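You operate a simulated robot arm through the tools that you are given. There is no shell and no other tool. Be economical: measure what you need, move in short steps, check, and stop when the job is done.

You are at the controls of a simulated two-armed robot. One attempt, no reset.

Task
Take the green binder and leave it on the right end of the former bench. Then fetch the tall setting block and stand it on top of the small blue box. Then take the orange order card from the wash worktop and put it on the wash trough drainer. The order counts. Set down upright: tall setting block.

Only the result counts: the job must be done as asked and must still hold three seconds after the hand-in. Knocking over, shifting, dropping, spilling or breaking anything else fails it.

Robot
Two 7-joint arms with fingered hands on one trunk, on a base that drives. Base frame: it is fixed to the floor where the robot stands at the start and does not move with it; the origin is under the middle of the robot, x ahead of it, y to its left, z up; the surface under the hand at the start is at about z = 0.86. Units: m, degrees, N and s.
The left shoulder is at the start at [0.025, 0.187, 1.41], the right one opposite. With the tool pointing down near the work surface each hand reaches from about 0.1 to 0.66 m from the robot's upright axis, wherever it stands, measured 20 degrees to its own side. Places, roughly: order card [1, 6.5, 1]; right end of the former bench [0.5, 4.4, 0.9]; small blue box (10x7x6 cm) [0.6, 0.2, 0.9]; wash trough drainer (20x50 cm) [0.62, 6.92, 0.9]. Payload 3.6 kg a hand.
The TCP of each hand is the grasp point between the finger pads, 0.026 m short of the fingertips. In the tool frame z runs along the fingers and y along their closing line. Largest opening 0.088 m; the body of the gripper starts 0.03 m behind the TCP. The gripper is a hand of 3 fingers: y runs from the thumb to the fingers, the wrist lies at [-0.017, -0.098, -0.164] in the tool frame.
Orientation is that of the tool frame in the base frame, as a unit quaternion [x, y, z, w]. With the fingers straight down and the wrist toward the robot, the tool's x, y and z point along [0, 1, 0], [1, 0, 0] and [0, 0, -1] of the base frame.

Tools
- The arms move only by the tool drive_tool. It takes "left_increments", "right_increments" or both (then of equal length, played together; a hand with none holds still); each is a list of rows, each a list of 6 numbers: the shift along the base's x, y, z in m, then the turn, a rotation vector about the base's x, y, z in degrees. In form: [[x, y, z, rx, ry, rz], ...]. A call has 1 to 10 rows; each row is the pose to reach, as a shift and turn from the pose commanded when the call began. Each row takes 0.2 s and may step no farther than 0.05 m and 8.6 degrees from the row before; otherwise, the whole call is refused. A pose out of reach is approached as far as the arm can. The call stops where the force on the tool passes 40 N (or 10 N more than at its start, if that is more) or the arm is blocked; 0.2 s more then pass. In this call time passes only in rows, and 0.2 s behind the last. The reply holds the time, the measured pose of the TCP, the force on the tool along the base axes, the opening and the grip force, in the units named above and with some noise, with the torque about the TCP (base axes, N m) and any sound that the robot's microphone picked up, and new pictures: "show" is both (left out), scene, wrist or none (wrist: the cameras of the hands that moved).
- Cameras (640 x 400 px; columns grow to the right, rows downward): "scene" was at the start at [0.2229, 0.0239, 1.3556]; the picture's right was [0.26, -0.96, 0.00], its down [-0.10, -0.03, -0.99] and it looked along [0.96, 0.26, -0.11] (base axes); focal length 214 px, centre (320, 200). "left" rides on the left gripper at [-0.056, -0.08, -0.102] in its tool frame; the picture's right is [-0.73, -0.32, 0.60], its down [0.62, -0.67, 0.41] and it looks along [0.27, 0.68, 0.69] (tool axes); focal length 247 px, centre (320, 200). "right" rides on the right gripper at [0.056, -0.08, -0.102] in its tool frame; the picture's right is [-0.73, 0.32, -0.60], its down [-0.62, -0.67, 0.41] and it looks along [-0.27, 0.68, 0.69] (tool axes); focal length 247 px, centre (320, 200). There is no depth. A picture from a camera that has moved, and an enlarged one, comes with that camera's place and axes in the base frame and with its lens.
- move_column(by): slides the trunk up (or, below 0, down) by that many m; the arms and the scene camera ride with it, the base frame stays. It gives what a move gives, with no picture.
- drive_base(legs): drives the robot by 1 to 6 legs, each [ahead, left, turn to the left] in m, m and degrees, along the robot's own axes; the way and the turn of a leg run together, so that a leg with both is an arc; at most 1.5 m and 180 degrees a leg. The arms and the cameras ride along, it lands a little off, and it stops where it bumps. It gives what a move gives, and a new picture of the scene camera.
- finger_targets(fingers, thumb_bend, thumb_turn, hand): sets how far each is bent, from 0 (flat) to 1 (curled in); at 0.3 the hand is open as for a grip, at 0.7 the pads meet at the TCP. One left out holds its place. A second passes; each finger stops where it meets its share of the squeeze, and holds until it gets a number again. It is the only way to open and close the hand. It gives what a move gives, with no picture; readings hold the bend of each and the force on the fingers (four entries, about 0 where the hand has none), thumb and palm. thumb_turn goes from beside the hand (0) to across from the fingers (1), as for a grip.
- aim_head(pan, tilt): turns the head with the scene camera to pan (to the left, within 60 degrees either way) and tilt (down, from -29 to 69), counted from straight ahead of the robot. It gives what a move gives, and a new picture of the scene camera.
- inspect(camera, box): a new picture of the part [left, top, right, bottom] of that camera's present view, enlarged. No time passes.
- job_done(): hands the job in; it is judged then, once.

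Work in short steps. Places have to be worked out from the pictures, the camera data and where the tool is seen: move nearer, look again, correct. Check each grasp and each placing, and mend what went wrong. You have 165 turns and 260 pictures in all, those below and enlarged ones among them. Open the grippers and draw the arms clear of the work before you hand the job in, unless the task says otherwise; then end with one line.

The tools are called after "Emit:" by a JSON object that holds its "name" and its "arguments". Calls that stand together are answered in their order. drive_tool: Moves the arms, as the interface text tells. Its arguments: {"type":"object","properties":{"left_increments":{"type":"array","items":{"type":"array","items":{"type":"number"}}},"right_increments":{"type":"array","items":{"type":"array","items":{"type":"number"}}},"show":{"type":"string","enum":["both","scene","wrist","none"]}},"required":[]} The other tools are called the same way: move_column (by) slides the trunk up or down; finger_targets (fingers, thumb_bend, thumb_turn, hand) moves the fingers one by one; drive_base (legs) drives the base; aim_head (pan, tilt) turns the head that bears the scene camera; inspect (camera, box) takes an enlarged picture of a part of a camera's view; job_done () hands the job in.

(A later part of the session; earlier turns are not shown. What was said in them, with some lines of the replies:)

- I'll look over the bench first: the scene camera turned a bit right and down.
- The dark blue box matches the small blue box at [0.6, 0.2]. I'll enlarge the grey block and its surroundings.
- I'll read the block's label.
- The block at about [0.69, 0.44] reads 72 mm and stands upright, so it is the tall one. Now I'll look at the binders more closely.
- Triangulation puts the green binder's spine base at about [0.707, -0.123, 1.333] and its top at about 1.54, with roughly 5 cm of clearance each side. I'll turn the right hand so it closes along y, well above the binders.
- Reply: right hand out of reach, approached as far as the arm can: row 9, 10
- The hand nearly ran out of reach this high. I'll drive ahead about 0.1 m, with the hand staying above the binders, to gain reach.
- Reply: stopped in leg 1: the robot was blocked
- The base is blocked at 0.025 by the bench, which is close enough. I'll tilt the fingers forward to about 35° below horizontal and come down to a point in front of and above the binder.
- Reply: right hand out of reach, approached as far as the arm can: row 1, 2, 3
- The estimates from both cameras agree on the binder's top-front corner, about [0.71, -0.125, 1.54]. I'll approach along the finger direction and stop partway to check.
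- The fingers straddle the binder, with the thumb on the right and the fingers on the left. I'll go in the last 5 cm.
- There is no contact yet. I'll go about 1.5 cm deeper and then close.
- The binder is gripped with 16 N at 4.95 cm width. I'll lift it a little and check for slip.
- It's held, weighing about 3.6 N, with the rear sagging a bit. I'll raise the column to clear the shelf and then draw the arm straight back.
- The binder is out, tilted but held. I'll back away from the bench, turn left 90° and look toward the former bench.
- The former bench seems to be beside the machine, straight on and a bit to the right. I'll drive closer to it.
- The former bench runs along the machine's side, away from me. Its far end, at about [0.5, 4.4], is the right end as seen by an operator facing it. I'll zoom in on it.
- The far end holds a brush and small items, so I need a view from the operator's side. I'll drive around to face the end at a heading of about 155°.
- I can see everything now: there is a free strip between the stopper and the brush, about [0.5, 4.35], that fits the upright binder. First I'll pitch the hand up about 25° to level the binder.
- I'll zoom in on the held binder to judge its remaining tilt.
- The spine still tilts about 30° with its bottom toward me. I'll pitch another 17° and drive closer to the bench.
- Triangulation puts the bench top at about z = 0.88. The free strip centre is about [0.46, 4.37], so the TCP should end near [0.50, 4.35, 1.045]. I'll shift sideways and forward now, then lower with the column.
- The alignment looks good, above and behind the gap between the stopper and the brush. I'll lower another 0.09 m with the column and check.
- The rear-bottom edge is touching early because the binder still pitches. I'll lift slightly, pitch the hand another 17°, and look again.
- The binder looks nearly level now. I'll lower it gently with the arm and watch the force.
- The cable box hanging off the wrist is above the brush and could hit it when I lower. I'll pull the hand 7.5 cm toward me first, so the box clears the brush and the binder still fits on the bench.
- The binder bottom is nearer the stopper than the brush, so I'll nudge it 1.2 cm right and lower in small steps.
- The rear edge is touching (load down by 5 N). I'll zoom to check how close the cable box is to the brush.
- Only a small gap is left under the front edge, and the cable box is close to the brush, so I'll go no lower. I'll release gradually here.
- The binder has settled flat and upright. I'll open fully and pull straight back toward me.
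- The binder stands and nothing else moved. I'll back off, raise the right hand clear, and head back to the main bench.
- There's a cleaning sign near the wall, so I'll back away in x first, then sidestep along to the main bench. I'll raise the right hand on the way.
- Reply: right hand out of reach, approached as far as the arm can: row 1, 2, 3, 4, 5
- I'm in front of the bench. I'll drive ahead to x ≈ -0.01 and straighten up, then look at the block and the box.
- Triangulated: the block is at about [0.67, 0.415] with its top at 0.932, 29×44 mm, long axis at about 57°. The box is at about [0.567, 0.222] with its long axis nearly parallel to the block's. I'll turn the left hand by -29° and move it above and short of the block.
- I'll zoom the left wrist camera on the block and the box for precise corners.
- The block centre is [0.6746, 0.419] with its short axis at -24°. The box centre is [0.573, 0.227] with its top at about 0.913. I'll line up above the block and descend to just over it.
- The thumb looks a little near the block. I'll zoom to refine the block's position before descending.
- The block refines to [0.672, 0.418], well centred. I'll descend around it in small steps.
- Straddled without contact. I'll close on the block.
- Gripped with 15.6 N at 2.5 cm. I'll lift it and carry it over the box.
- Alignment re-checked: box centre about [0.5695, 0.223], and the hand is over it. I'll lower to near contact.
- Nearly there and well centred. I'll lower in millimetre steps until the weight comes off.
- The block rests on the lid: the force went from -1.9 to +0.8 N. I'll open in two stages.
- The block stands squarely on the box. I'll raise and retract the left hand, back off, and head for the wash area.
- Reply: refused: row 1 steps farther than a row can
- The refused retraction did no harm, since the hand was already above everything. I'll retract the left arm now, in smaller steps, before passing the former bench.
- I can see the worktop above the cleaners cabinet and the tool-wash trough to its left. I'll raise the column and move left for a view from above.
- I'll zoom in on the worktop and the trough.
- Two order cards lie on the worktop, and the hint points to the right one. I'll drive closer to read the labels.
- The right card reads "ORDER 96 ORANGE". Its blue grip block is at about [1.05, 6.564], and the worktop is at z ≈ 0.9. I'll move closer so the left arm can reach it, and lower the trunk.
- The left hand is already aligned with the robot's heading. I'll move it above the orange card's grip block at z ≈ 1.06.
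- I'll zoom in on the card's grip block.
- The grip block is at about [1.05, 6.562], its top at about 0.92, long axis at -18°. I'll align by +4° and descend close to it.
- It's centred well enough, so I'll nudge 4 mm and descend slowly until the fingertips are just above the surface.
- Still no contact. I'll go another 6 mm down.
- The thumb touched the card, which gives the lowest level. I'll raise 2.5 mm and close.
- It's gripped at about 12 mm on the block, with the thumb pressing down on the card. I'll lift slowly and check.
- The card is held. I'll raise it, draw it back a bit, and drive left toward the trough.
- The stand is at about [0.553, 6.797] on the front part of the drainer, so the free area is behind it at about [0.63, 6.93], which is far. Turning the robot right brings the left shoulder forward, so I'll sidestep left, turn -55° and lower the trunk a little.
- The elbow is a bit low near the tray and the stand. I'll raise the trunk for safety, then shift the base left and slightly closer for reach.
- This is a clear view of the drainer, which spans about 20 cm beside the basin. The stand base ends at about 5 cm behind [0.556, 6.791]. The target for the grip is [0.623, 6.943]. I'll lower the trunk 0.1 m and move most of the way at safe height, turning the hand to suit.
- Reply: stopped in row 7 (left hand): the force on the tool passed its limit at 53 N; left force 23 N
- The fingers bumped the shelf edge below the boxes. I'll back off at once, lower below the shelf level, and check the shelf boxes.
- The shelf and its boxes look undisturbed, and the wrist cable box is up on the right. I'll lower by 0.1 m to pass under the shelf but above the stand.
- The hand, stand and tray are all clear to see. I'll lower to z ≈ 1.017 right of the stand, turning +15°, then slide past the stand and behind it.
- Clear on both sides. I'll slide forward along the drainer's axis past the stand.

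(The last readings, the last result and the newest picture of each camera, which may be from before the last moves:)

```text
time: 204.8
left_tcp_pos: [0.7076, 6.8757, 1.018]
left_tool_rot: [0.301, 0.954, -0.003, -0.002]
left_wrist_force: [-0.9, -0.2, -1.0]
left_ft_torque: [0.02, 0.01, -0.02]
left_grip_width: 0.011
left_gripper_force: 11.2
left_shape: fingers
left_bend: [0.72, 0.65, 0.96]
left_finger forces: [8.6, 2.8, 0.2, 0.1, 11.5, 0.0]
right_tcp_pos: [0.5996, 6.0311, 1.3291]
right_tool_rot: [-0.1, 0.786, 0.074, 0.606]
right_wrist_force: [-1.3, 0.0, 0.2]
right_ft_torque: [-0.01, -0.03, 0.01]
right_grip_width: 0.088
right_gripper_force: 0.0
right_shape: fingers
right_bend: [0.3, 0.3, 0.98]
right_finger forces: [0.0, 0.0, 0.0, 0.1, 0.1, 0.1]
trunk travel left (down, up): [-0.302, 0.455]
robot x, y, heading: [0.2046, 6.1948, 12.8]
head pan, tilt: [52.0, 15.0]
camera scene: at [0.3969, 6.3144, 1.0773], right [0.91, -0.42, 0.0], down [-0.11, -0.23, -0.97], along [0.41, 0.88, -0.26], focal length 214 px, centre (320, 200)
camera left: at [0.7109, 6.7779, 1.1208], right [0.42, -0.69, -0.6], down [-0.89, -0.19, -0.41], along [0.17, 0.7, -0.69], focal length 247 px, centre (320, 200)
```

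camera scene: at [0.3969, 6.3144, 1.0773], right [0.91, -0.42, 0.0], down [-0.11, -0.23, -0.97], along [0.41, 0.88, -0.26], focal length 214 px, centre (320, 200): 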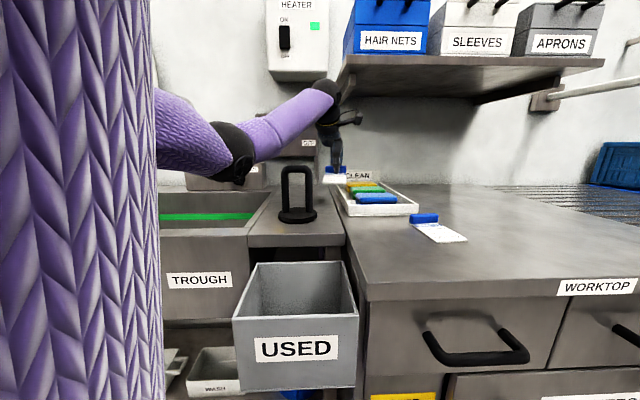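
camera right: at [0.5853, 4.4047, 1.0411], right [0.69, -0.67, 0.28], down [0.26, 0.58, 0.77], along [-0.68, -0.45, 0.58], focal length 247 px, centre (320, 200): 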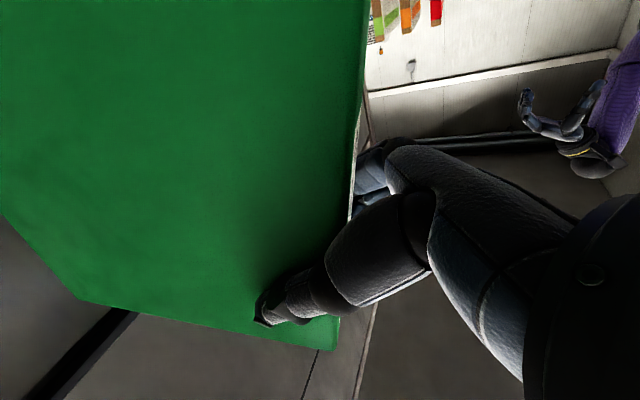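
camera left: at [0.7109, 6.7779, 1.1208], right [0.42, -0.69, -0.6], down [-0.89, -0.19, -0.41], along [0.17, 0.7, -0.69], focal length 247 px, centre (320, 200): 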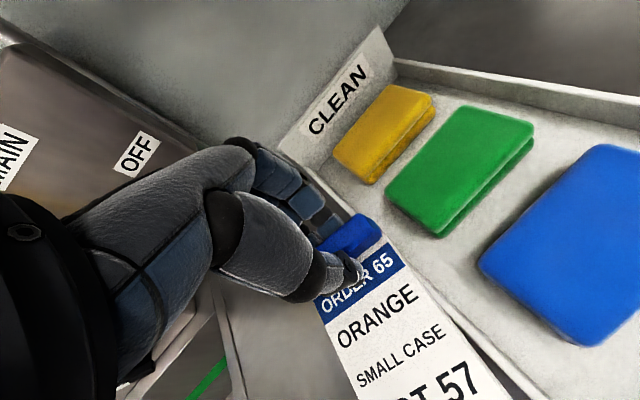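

The card is now past the stand. I'll shift it left over the middle of the drainer.

Emit:
{"name": "drive_tool", "arguments": {"left_increments": [[-0.025, 0.02, 0, 0, 0, 0], [-0.055, 0.04, 0, 0, 0, 0], [-0.083, 0.061, 0, 0, 0, 0]], "show": "both"}}

Emit:
{"name": "inspect", "arguments": {"camera": "scene", "box": [230, 70, 410, 240]}}

```text
time: 205.6
left_tcp_pos: [0.6273, 6.936, 1.0181]
left_tool_rot: [0.3, 0.954, -0.003, 0.0]
left_wrist_force: [0.9, -0.2, -0.8]
left_ft_torque: [0.04, -0.01, -0.02]
left_grip_width: 0.0108
left_gripper_force: 11.5
left_shape: fingers
left_bend: [0.72, 0.65, 0.96]
left_finger forces: [8.5, 2.8, 0.0, 0.1, 11.4, 0.0]
right_tcp_pos: [0.5975, 6.0323, 1.3307]
right_tool_rot: [-0.099, 0.786, 0.073, 0.606]
right_wrist_force: [0.1, 0.2, -0.6]
right_ft_torque: [-0.01, -0.01, 0.01]
right_grip_width: 0.088
right_gripper_force: 0.1
right_shape: fingers
right_bend: [0.3, 0.3, 0.98]
right_finger forces: [0.0, 0.0, 0.1, 0.1, 0.0, 0.0]
trunk travel left (down, up): [-0.302, 0.455]
robot x, y, heading: [0.2042, 6.1953, 13.1]
head pan, tilt: [52.0, 15.0]
camera scene: at [0.3964, 6.3146, 1.0774], right [0.91, -0.42, 0.0], down [-0.11, -0.23, -0.97], along [0.41, 0.87, -0.26], focal length 214 px, centre (320, 200)
camera left: at [0.6285, 6.8391, 1.1214], right [0.42, -0.69, -0.6], down [-0.89, -0.19, -0.41], along [0.17, 0.7, -0.69], focal length 247 px, centre (320, 200)
```

scene: 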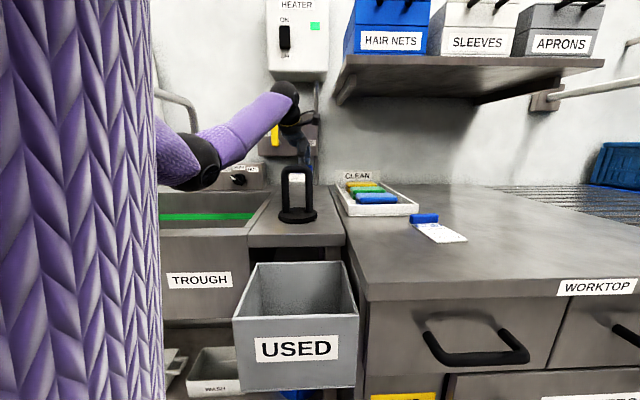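
left: 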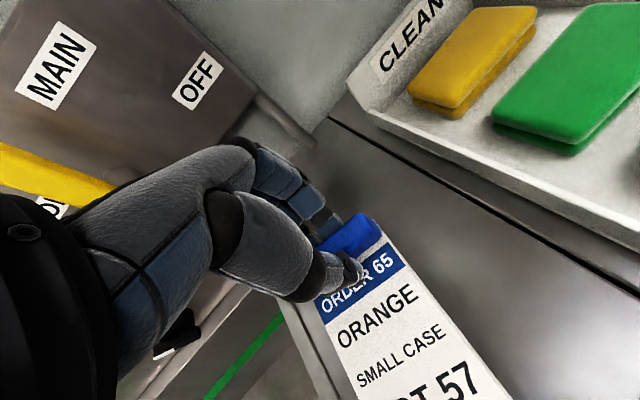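

```text
2.35 times, centred on (320, 155) of scene
camera zoom: at [0.3964, 6.3146, 1.0774], right [0.91, -0.42, 0.0], down [-0.11, -0.23, -0.97], along [0.41, 0.87, -0.26], focal length 505 px, centre (320, 306)
```

zoom: 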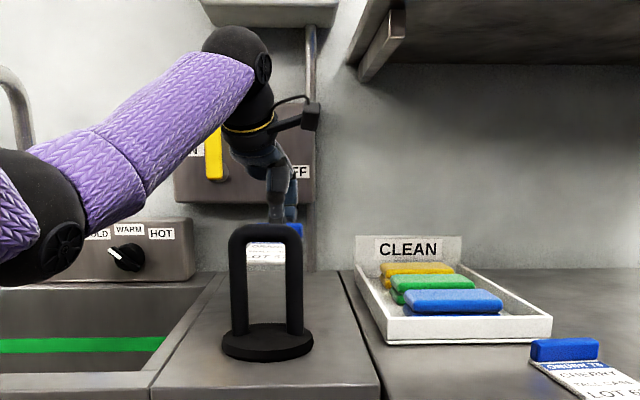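

The card is centred on the drainer behind the stand. I'll go 1 cm deeper and lower toward the surface.

Emit:
{"name": "drive_tool", "arguments": {"left_increments": [[0.004, 0.011, -0.015, 0, 0, 0], [0.004, 0.011, -0.035, 0, 0, 0], [0.004, 0.011, -0.055, 0, 0, 0], [0.004, 0.011, -0.07, 0, 0, 0]], "show": "both"}}

Emit:
{"name": "inspect", "arguments": {"camera": "scene", "box": [230, 70, 410, 240]}}

```text
time: 206.6
left_tcp_pos: [0.6324, 6.9467, 0.9468]
left_tool_rot: [0.299, 0.954, -0.004, -0.001]
left_wrist_force: [0.2, 0.0, -0.9]
left_ft_torque: [0.03, -0.01, 0.03]
left_grip_width: 0.0108
left_gripper_force: 11.2
left_shape: fingers
left_bend: [0.72, 0.65, 0.96]
left_finger forces: [8.5, 2.8, 0.0, 0.0, 11.4, 0.0]
right_tcp_pos: [0.5978, 6.031, 1.3299]
right_tool_rot: [-0.1, 0.786, 0.073, 0.606]
right_wrist_force: [-0.1, 0.1, 0.2]
right_ft_torque: [-0.01, 0.01, 0.02]
right_grip_width: 0.0877
right_gripper_force: 0.1
right_shape: fingers
right_bend: [0.3, 0.3, 0.98]
right_finger forces: [0.0, 0.0, 0.0, 0.0, 0.0, 0.1]
trunk travel left (down, up): [-0.302, 0.455]
robot x, y, heading: [0.2052, 6.1923, 13.0]
head pan, tilt: [52.0, 15.0]
camera scene: at [0.3968, 6.3144, 1.0773], right [0.91, -0.42, 0.0], down [-0.11, -0.23, -0.97], along [0.41, 0.88, -0.26], focal length 214 px, centre (320, 200)
camera left: at [0.6334, 6.8497, 1.0503], right [0.42, -0.69, -0.6], down [-0.89, -0.19, -0.41], along [0.16, 0.7, -0.69], focal length 247 px, centre (320, 200)
```

scene: 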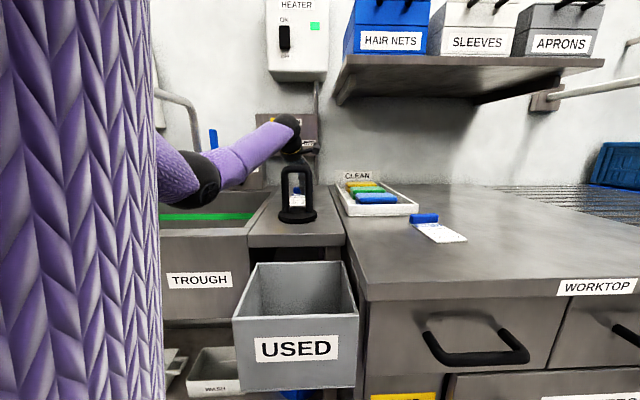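
left: 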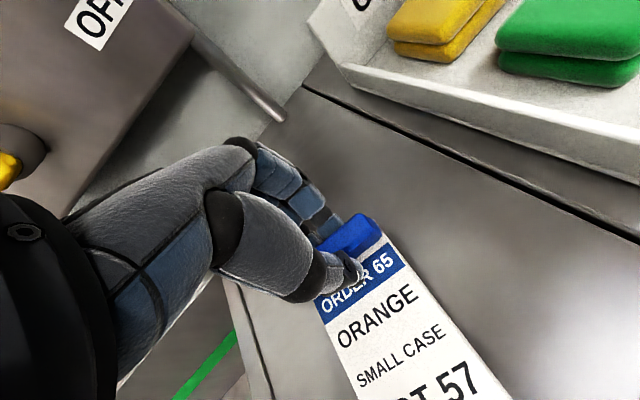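

```text
2.35 times, centred on (320, 155) of scene
camera zoom: at [0.3968, 6.3144, 1.0773], right [0.91, -0.42, 0.0], down [-0.11, -0.23, -0.97], along [0.41, 0.88, -0.26], focal length 505 px, centre (320, 306)
```

zoom: 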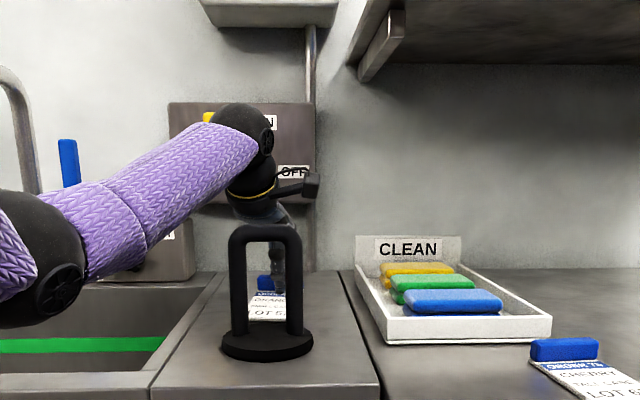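

I'll lower in small steps to contact.

Emit:
{"name": "drive_tool", "arguments": {"left_increments": [[0, 0, -0.006, 0, 0, 0], [0, 0, -0.01, 0, 0, 0], [0, 0, -0.014, 0, 0, 0], [0, 0, -0.018, 0, 0, 0]], "show": "wrist"}}

Emit:
{"name": "inspect", "arguments": {"camera": "scene", "box": [250, 130, 370, 240]}}

```text
time: 207.6
left_tcp_pos: [0.6302, 6.9473, 0.9334]
left_tool_rot: [0.3, 0.954, -0.003, 0.001]
left_wrist_force: [-0.6, 1.0, 7.5]
left_ft_torque: [-0.32, 0.25, -0.02]
left_grip_width: 0.0111
left_gripper_force: 17.4
left_shape: fingers
left_bend: [0.68, 0.67, 0.97]
left_finger forces: [8.5, 3.0, 0.0, 0.0, 23.3, 0.0]
right_tcp_pos: [0.5977, 6.0308, 1.3289]
right_tool_rot: [-0.099, 0.785, 0.073, 0.607]
right_wrist_force: [-0.1, 0.2, -0.8]
right_ft_torque: [0.01, -0.03, 0.02]
right_grip_width: 0.0881
right_gripper_force: 0.3
right_shape: fingers
right_bend: [0.3, 0.3, 0.98]
right_finger forces: [0.0, 0.0, 0.0, 0.0, 0.0, 0.0]
trunk travel left (down, up): [-0.302, 0.455]
robot x, y, heading: [0.2061, 6.1955, 13.0]
head pan, tilt: [52.0, 15.0]
camera left: at [0.6329, 6.8498, 1.0353], right [0.42, -0.68, -0.6], down [-0.89, -0.19, -0.41], along [0.17, 0.7, -0.69], focal length 247 px, centre (320, 200)
```

left: 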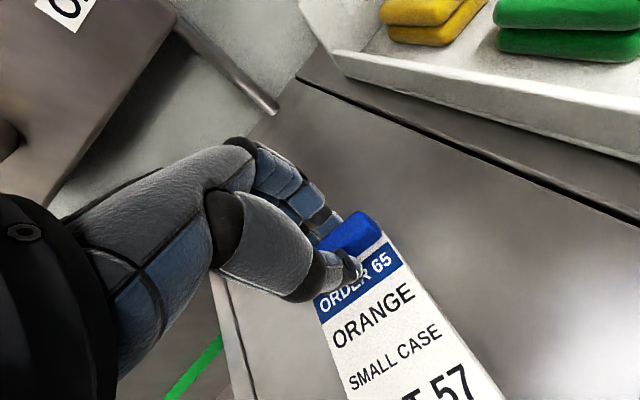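

```text
3.64 times, centred on (310, 185) of scene
camera zoom: at [0.3963, 6.3136, 1.0776], right [0.91, -0.42, 0.0], down [-0.11, -0.23, -0.97], along [0.41, 0.88, -0.26], focal length 780 px, centre (356, 254)
```

zoom: 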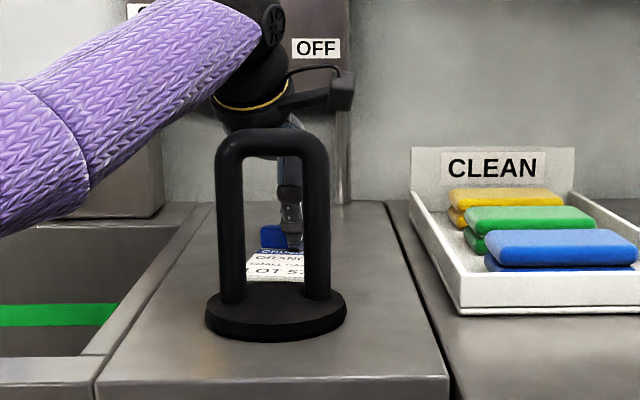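

The card touches down flat behind the stand. I'll relieve the pressure slightly and open gradually.

Emit:
{"name": "drive_tool", "arguments": {"left_increments": [[0, 0, 0.003, 0, 0, 0]], "show": "none"}}

Emit:
{"name": "finger_targets", "arguments": {"hand": "left", "fingers": 0.6, "thumb_bend": 0.55}}

Emit:
{"name": "inspect", "arguments": {"camera": "left", "box": [160, 60, 640, 400]}}

```text
time: 208.0
left_tcp_pos: [0.6318, 6.946, 0.9328]
left_tool_rot: [0.3, 0.954, -0.005, -0.002]
left_wrist_force: [-0.1, -0.1, 1.1]
left_ft_torque: [-0.16, 0.1, 0.02]
left_grip_width: 0.0108
left_gripper_force: 13.6
left_shape: fingers
left_bend: [0.68, 0.67, 0.97]
left_finger forces: [8.4, 2.7, 0.1, 0.1, 15.7, 0.1]
right_tcp_pos: [0.5995, 6.0306, 1.3299]
right_tool_rot: [-0.099, 0.786, 0.073, 0.606]
right_wrist_force: [0.3, 0.1, 0.0]
right_ft_torque: [-0.01, 0.04, 0.0]
right_grip_width: 0.0883
right_gripper_force: 0.1
right_shape: fingers
right_bend: [0.3, 0.3, 0.98]
right_finger forces: [0.0, 0.0, 0.0, 0.0, 0.1, 0.0]
trunk travel left (down, up): [-0.302, 0.455]
robot x, y, heading: [0.2056, 6.1947, 12.8]
head pan, tilt: [52.0, 15.0]
```

```text
time: 209.0
left_tcp_pos: [0.6315, 6.9466, 0.9328]
left_tool_rot: [0.3, 0.954, -0.004, -0.001]
left_wrist_force: [-1.2, 0.5, -0.1]
left_ft_torque: [0.0, 0.01, -0.03]
left_grip_width: 0.028
left_gripper_force: 0.1
left_shape: fingers
left_bend: [0.6, 0.55, 0.97]
left_finger forces: [0.0, 0.1, 0.0, 0.0, 0.0, 0.0]
right_tcp_pos: [0.599, 6.0322, 1.3299]
right_tool_rot: [-0.099, 0.785, 0.073, 0.607]
right_wrist_force: [0.0, -0.4, 0.5]
right_ft_torque: [0.02, -0.02, 0.02]
right_grip_width: 0.0882
right_gripper_force: 0.0
right_shape: fingers
right_bend: [0.3, 0.3, 0.98]
right_finger forces: [0.0, 0.0, 0.0, 0.0, 0.0, 0.0]
trunk travel left (down, up): [-0.302, 0.455]
robot x, y, heading: [0.203, 6.1939, 12.8]
head pan, tilt: [52.0, 15.0]
```

```text
1.18 times, centred on (400, 230) of left
camera zoom: at [0.6333, 6.8505, 1.0366], right [0.42, -0.69, -0.6], down [-0.89, -0.19, -0.41], along [0.16, 0.7, -0.69], focal length 291 px, centre (226, 165)
```

zoom: 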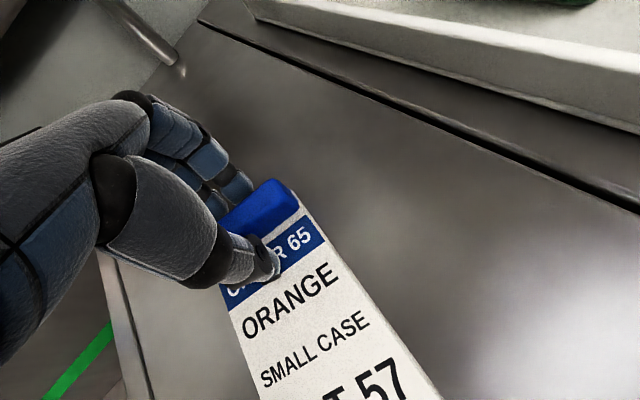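

Released, and the card lies flat on the drainer. I'll lift straight up and retrace the path: up, right, back.

Emit:
{"name": "drive_tool", "arguments": {"left_increments": [[0, 0, 0.02, 0, 0, 0], [0, 0, 0.05, 0, 0, 0], [0, 0, 0.085, 0, 0, 0]], "show": "both"}}

```text
time: 209.8
left_tcp_pos: [0.629, 6.9463, 1.018]
left_tool_rot: [0.3, 0.954, -0.004, -0.001]
left_wrist_force: [0.2, 0.1, -0.2]
left_ft_torque: [-0.01, 0.04, 0.03]
left_grip_width: 0.0278
left_gripper_force: 0.0
left_shape: fingers
left_bend: [0.6, 0.55, 0.97]
left_finger forces: [0.1, 0.0, 0.0, 0.0, 0.0, 0.1]
right_tcp_pos: [0.5984, 6.0309, 1.3301]
right_tool_rot: [-0.099, 0.785, 0.074, 0.607]
right_wrist_force: [0.3, 0.2, -0.6]
right_ft_torque: [0.01, 0.0, 0.02]
right_grip_width: 0.0882
right_gripper_force: 0.1
right_shape: fingers
right_bend: [0.3, 0.3, 0.98]
right_finger forces: [0.1, 0.0, 0.1, 0.0, 0.0, 0.1]
trunk travel left (down, up): [-0.302, 0.455]
robot x, y, heading: [0.2024, 6.1951, 12.8]
head pan, tilt: [52.0, 15.0]
camera scene: at [0.3966, 6.314, 1.0774], right [0.91, -0.42, 0.0], down [-0.11, -0.23, -0.97], along [0.41, 0.88, -0.26], focal length 214 px, centre (320, 200)
camera left: at [0.631, 6.8504, 1.1219], right [0.42, -0.69, -0.6], down [-0.89, -0.19, -0.41], along [0.16, 0.7, -0.69], focal length 247 px, centre (320, 200)
```

scene: 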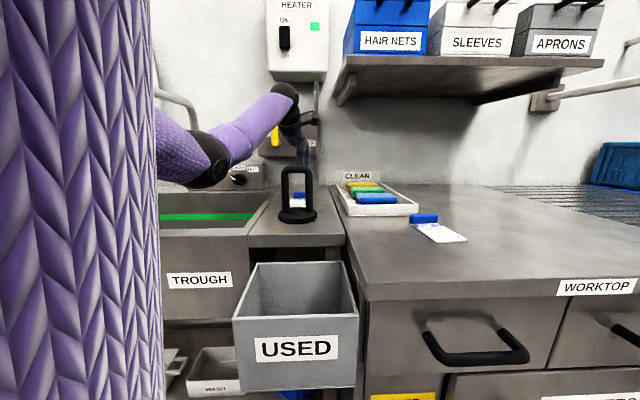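
left: 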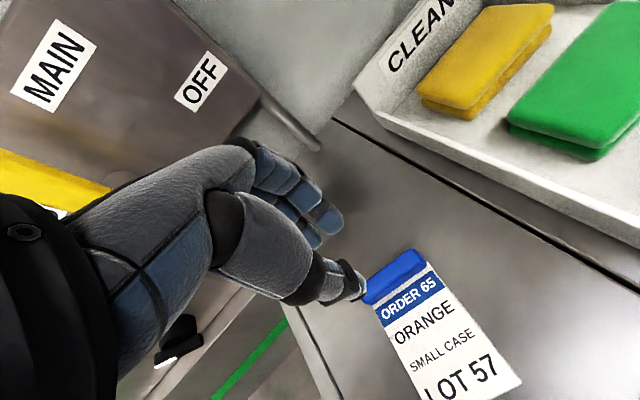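

The card sits cleanly on the drainer. I'll retrace to the right and back, then up.

Emit:
{"name": "drive_tool", "arguments": {"left_increments": [[0.028, -0.021, 0.005, 0, 0, 0], [0.056, -0.045, 0.005, 0, 0, 0], [0.081, -0.07, 0.005, 0, 0, 0], [0.067, -0.105, 0.005, 0, 0, 0], [0.053, -0.14, 0.005, 0, 0, 0], [0.038, -0.18, 0.005, 0, 0, 0], [0.022, -0.22, 0.01, 0, 0, 0], [0.01, -0.25, 0.035, 0, 0, 0], [0.01, -0.255, 0.08, 0, 0, 0]], "show": "scene"}}

Emit:
{"name": "finger_targets", "arguments": {"hand": "left", "fingers": 0.3, "thumb_bend": 0.3}}

```text
time: 211.8
left_tcp_pos: [0.6405, 6.6923, 1.0966]
left_tool_rot: [0.3, 0.954, -0.005, -0.003]
left_wrist_force: [-0.3, 0.4, 0.0]
left_ft_torque: [0.04, 0.01, -0.01]
left_grip_width: 0.0282
left_gripper_force: 0.0
left_shape: fingers
left_bend: [0.6, 0.55, 0.98]
left_finger forces: [0.0, 0.1, 0.0, 0.0, 0.0, 0.1]
right_tcp_pos: [0.5985, 6.0317, 1.3309]
right_tool_rot: [-0.1, 0.785, 0.075, 0.606]
right_wrist_force: [0.1, -0.3, -0.6]
right_ft_torque: [0.01, -0.01, -0.02]
right_grip_width: 0.088
right_gripper_force: 0.0
right_shape: fingers
right_bend: [0.3, 0.3, 0.98]
right_finger forces: [0.0, 0.0, 0.1, 0.0, 0.0, 0.0]
trunk travel left (down, up): [-0.302, 0.455]
robot x, y, heading: [0.204, 6.1945, 12.8]
head pan, tilt: [52.0, 15.0]
camera scene: at [0.3966, 6.3142, 1.0774], right [0.91, -0.42, 0.0], down [-0.11, -0.23, -0.97], along [0.41, 0.88, -0.26], focal length 214 px, centre (320, 200)
```

scene: 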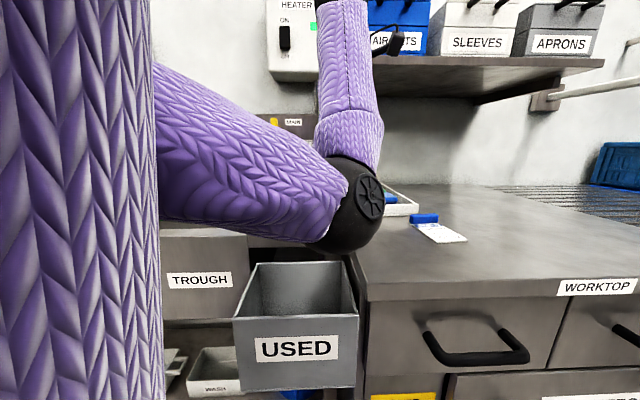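

```text
time: 212.8
left_tcp_pos: [0.6406, 6.6928, 1.0968]
left_tool_rot: [0.3, 0.954, -0.004, -0.001]
left_wrist_force: [-0.1, 0.2, 0.2]
left_ft_torque: [0.02, -0.01, 0.01]
left_grip_width: 0.088
left_gripper_force: 0.1
left_shape: fingers
left_bend: [0.3, 0.3, 0.98]
left_finger forces: [0.0, 0.0, 0.1, 0.0, 0.0, 0.0]
right_tcp_pos: [0.5987, 6.0324, 1.3283]
right_tool_rot: [-0.099, 0.785, 0.074, 0.606]
right_wrist_force: [0.3, 0.2, -0.3]
right_ft_torque: [0.0, 0.01, -0.03]
right_grip_width: 0.0881
right_gripper_force: 0.0
right_shape: fingers
right_bend: [0.3, 0.3, 0.98]
right_finger forces: [0.0, 0.1, 0.1, 0.1, 0.0, 0.0]
trunk travel left (down, up): [-0.302, 0.455]
robot x, y, heading: [0.2065, 6.199, 12.9]
head pan, tilt: [52.0, 15.0]
```

The elbow changed sides while retracting. I'll raise the trunk first, then drive straight away from the wash station and inspect everything.

Emit:
{"name": "move_column", "arguments": {"by": 0.15}}

Emit:
{"name": "drive_base", "arguments": {"legs": [[-0.286, -0.41, 0]]}}

Emit:
{"name": "aim_head", "arguments": {"pan": 58, "tilt": 15}}

```text
time: 214.6
left_tcp_pos: [0.6413, 6.6924, 1.2484]
left_tool_rot: [0.299, 0.954, -0.005, -0.002]
left_wrist_force: [-0.8, 0.2, 1.1]
left_ft_torque: [0.0, 0.04, -0.02]
left_grip_width: 0.088
left_gripper_force: 0.2
left_shape: fingers
left_bend: [0.3, 0.3, 0.98]
left_finger forces: [0.0, 0.1, 0.0, 0.0, 0.0, 0.0]
right_tcp_pos: [0.5988, 6.0317, 1.4802]
right_tool_rot: [-0.099, 0.785, 0.074, 0.606]
right_wrist_force: [0.1, -0.1, 0.4]
right_ft_torque: [0.01, 0.0, -0.02]
right_grip_width: 0.0882
right_gripper_force: 0.0
right_shape: fingers
right_bend: [0.3, 0.3, 0.98]
right_finger forces: [0.0, 0.1, 0.0, 0.0, 0.0, 0.0]
trunk travel left (down, up): [-0.452, 0.305]
robot x, y, heading: [0.2048, 6.1937, 13.0]
head pan, tilt: [52.0, 15.0]
```

```text
time: 217.6
left_tcp_pos: [0.4516, 6.2233, 1.2496]
left_tool_rot: [0.298, 0.955, -0.004, -0.002]
left_wrist_force: [-0.1, 0.3, 0.6]
left_ft_torque: [0.01, 0.0, 0.01]
left_grip_width: 0.0882
left_gripper_force: 0.1
left_shape: fingers
left_bend: [0.3, 0.3, 0.98]
left_finger forces: [0.0, 0.1, 0.0, 0.0, 0.0, 0.0]
right_tcp_pos: [0.4111, 5.5635, 1.4797]
right_tool_rot: [-0.1, 0.785, 0.074, 0.606]
right_wrist_force: [-0.2, 0.2, 0.7]
right_ft_torque: [0.01, -0.03, -0.01]
right_grip_width: 0.088
right_gripper_force: 0.0
right_shape: fingers
right_bend: [0.3, 0.3, 0.98]
right_finger forces: [0.0, 0.0, 0.0, 0.0, 0.0, 0.0]
trunk travel left (down, up): [-0.452, 0.305]
robot x, y, heading: [0.015, 5.7295, 13.3]
head pan, tilt: [52.0, 15.0]
camera scene: at [0.1902, 5.841, 1.2376], right [0.91, -0.42, 0.0], down [-0.11, -0.23, -0.97], along [0.41, 0.88, -0.26], focal length 214 px, centre (320, 200)
```

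scene: 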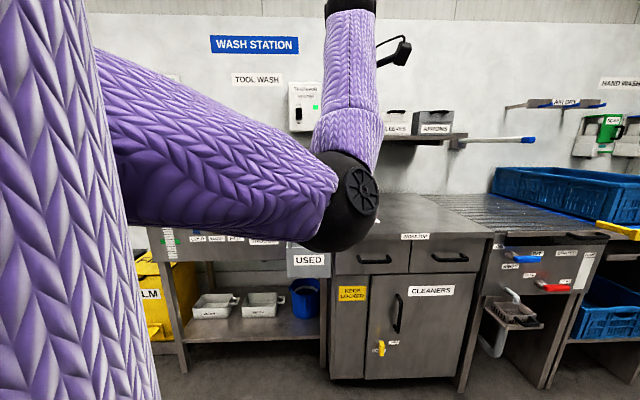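

```text
time: 218.2
left_tcp_pos: [0.45, 6.2249, 1.2487]
left_tool_rot: [0.298, 0.954, -0.004, -0.001]
left_wrist_force: [0.2, -0.3, 0.5]
left_ft_torque: [0.0, -0.01, 0.01]
left_grip_width: 0.088
left_gripper_force: 0.0
left_shape: fingers
left_bend: [0.3, 0.3, 0.98]
left_finger forces: [0.0, 0.0, 0.0, 0.0, 0.0, 0.0]
right_tcp_pos: [0.4121, 5.5639, 1.4789]
right_tool_rot: [-0.101, 0.785, 0.075, 0.607]
right_wrist_force: [-1.0, 0.5, -0.1]
right_ft_torque: [0.0, 0.0, -0.01]
right_grip_width: 0.0879
right_gripper_force: 0.1
right_shape: fingers
right_bend: [0.3, 0.3, 0.98]
right_finger forces: [0.1, 0.0, 0.0, 0.0, 0.0, 0.0]
trunk travel left (down, up): [-0.452, 0.305]
robot x, y, heading: [0.0133, 5.7273, 13.1]
head pan, tilt: [58.0, 15.0]
camera scene: at [0.1814, 5.8454, 1.2375], right [0.95, -0.32, 0.0], down [-0.08, -0.24, -0.97], along [0.31, 0.91, -0.26], focal length 214 px, centre (320, 200)
```

scene: 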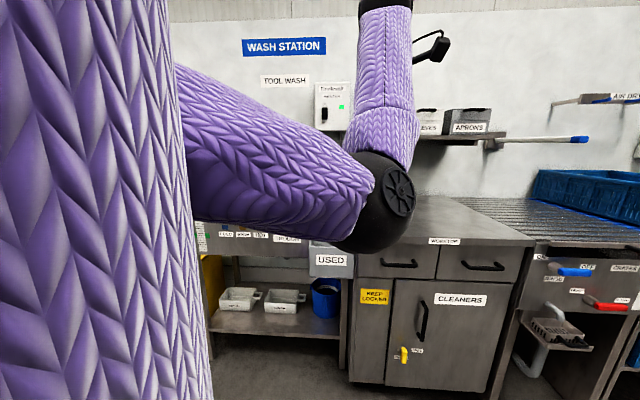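

The arm blocks the view, so I'll turn back to face the wash station and look.

Emit:
{"name": "drive_base", "arguments": {"legs": [[0, 0, 45]]}}

Emit:
{"name": "aim_head", "arguments": {"pan": -10, "tilt": 22}}

```text
time: 220.7
left_tcp_pos: [-0.0315, 6.3858, 1.2487]
left_tool_rot: [-0.09, 0.996, -0.004, 0.0]
left_wrist_force: [0.2, 0.5, -0.5]
left_ft_torque: [0.0, 0.0, -0.04]
left_grip_width: 0.088
left_gripper_force: 0.0
left_shape: fingers
left_bend: [0.3, 0.3, 0.98]
left_finger forces: [0.0, 0.0, 0.0, 0.0, 0.1, 0.0]
right_tcp_pos: [0.4091, 5.8919, 1.479]
right_tool_rot: [-0.395, 0.686, 0.301, 0.531]
right_wrist_force: [0.5, -0.3, -0.8]
right_ft_torque: [-0.03, 0.02, -0.01]
right_grip_width: 0.0881
right_gripper_force: 0.0
right_shape: fingers
right_bend: [0.3, 0.3, 0.98]
right_finger forces: [0.0, 0.0, 0.0, 0.1, 0.1, 0.0]
trunk travel left (down, up): [-0.452, 0.305]
robot x, y, heading: [0.0123, 5.7268, 58.4]
head pan, tilt: [58.0, 15.0]
camera scene: at [0.0473, 5.9275, 1.2375], right [0.9, 0.44, 0.0], down [0.11, -0.23, -0.97], along [-0.43, 0.87, -0.26], focal length 214 px, centre (320, 200)
```

scene: 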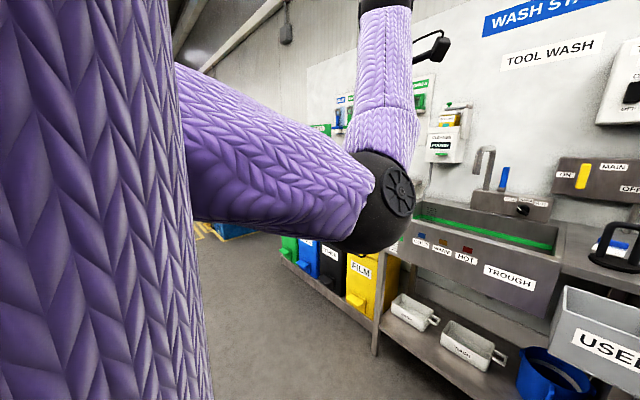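

```text
time: 222.1
left_tcp_pos: [-0.032, 6.3862, 1.2489]
left_tool_rot: [-0.09, 0.996, -0.004, 0.0]
left_wrist_force: [-0.1, 0.0, 0.8]
left_ft_torque: [-0.01, 0.0, 0.0]
left_grip_width: 0.0879
left_gripper_force: 0.1
left_shape: fingers
left_bend: [0.3, 0.3, 0.98]
left_finger forces: [0.0, 0.1, 0.0, 0.0, 0.0, 0.1]
right_tcp_pos: [0.41, 5.8927, 1.4796]
right_tool_rot: [-0.394, 0.686, 0.302, 0.531]
right_wrist_force: [-0.3, -0.2, 0.7]
right_ft_torque: [0.02, -0.02, -0.01]
right_grip_width: 0.0878
right_gripper_force: 0.1
right_shape: fingers
right_bend: [0.3, 0.3, 0.98]
right_finger forces: [0.0, 0.1, 0.0, 0.0, 0.0, 0.0]
trunk travel left (down, up): [-0.452, 0.305]
robot x, y, heading: [0.0155, 5.727, 58.2]
head pan, tilt: [-10.0, 22.0]
camera scene: at [0.1505, 5.913, 1.2261], right [0.75, -0.66, 0.0], down [-0.25, -0.28, -0.93], along [0.62, 0.69, -0.37], focal length 214 px, centre (320, 200)
```

scene: 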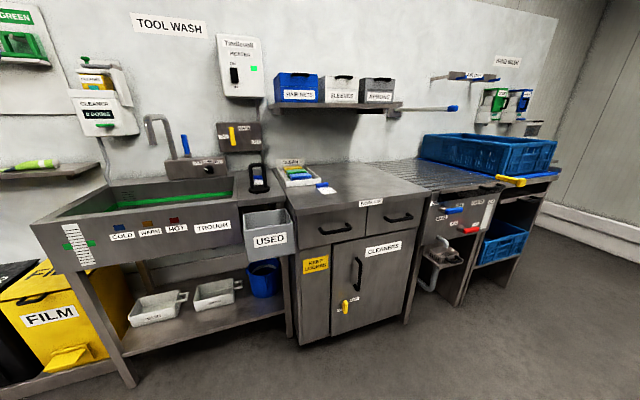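

Emit:
{"name": "inspect", "arguments": {"camera": "scene", "box": [190, 50, 430, 210]}}

Emit:
{"name": "inspect", "arguments": {"camera": "scene", "box": [225, 145, 345, 215]}}

```text
2.50 times, centred on (310, 130) of scene
camera zoom: at [0.1505, 5.913, 1.2261], right [0.75, -0.66, 0.0], down [-0.25, -0.28, -0.93], along [0.62, 0.69, -0.37], focal length 536 px, centre (345, 375)
```

zoom: 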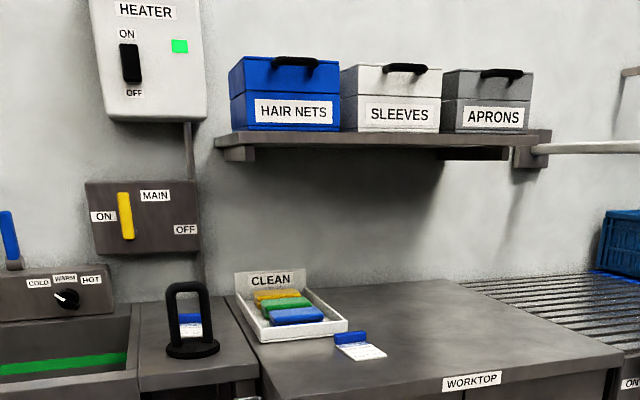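

```text
5.33 times, centred on (285, 180) of scene
camera zoom: at [0.1505, 5.913, 1.2261], right [0.75, -0.66, 0.0], down [-0.25, -0.28, -0.93], along [0.62, 0.69, -0.37], focal length 1144 px, centre (507, 307)
```

zoom: 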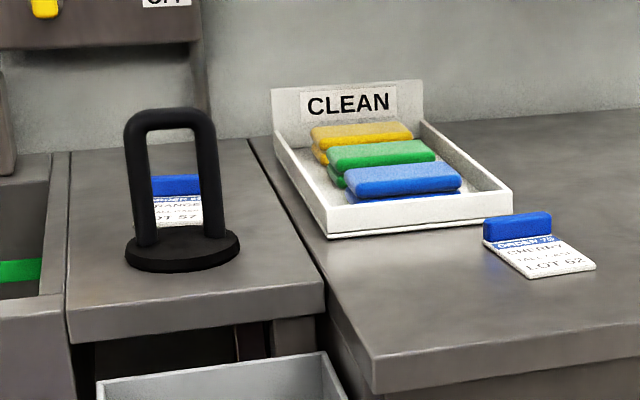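

The order was binder, then block, then card, and each was checked after release. The shelf boxes, stand and tray look undisturbed. Both hands are open and clear, so I'll hand in.

Emit:
{"name": "job_done", "arguments": {}}

```text
The job is handed in.
```

I did all three in order and handed the job in: the green binder stands upright on the right end of the former bench, the 72 mm setting block stands upright on the small blue box, and the orange order card lies flat on the wash trough drainer. My left hand bumped the edge of the wash shelf once while carrying the card, but the boxes on it did not look moved.
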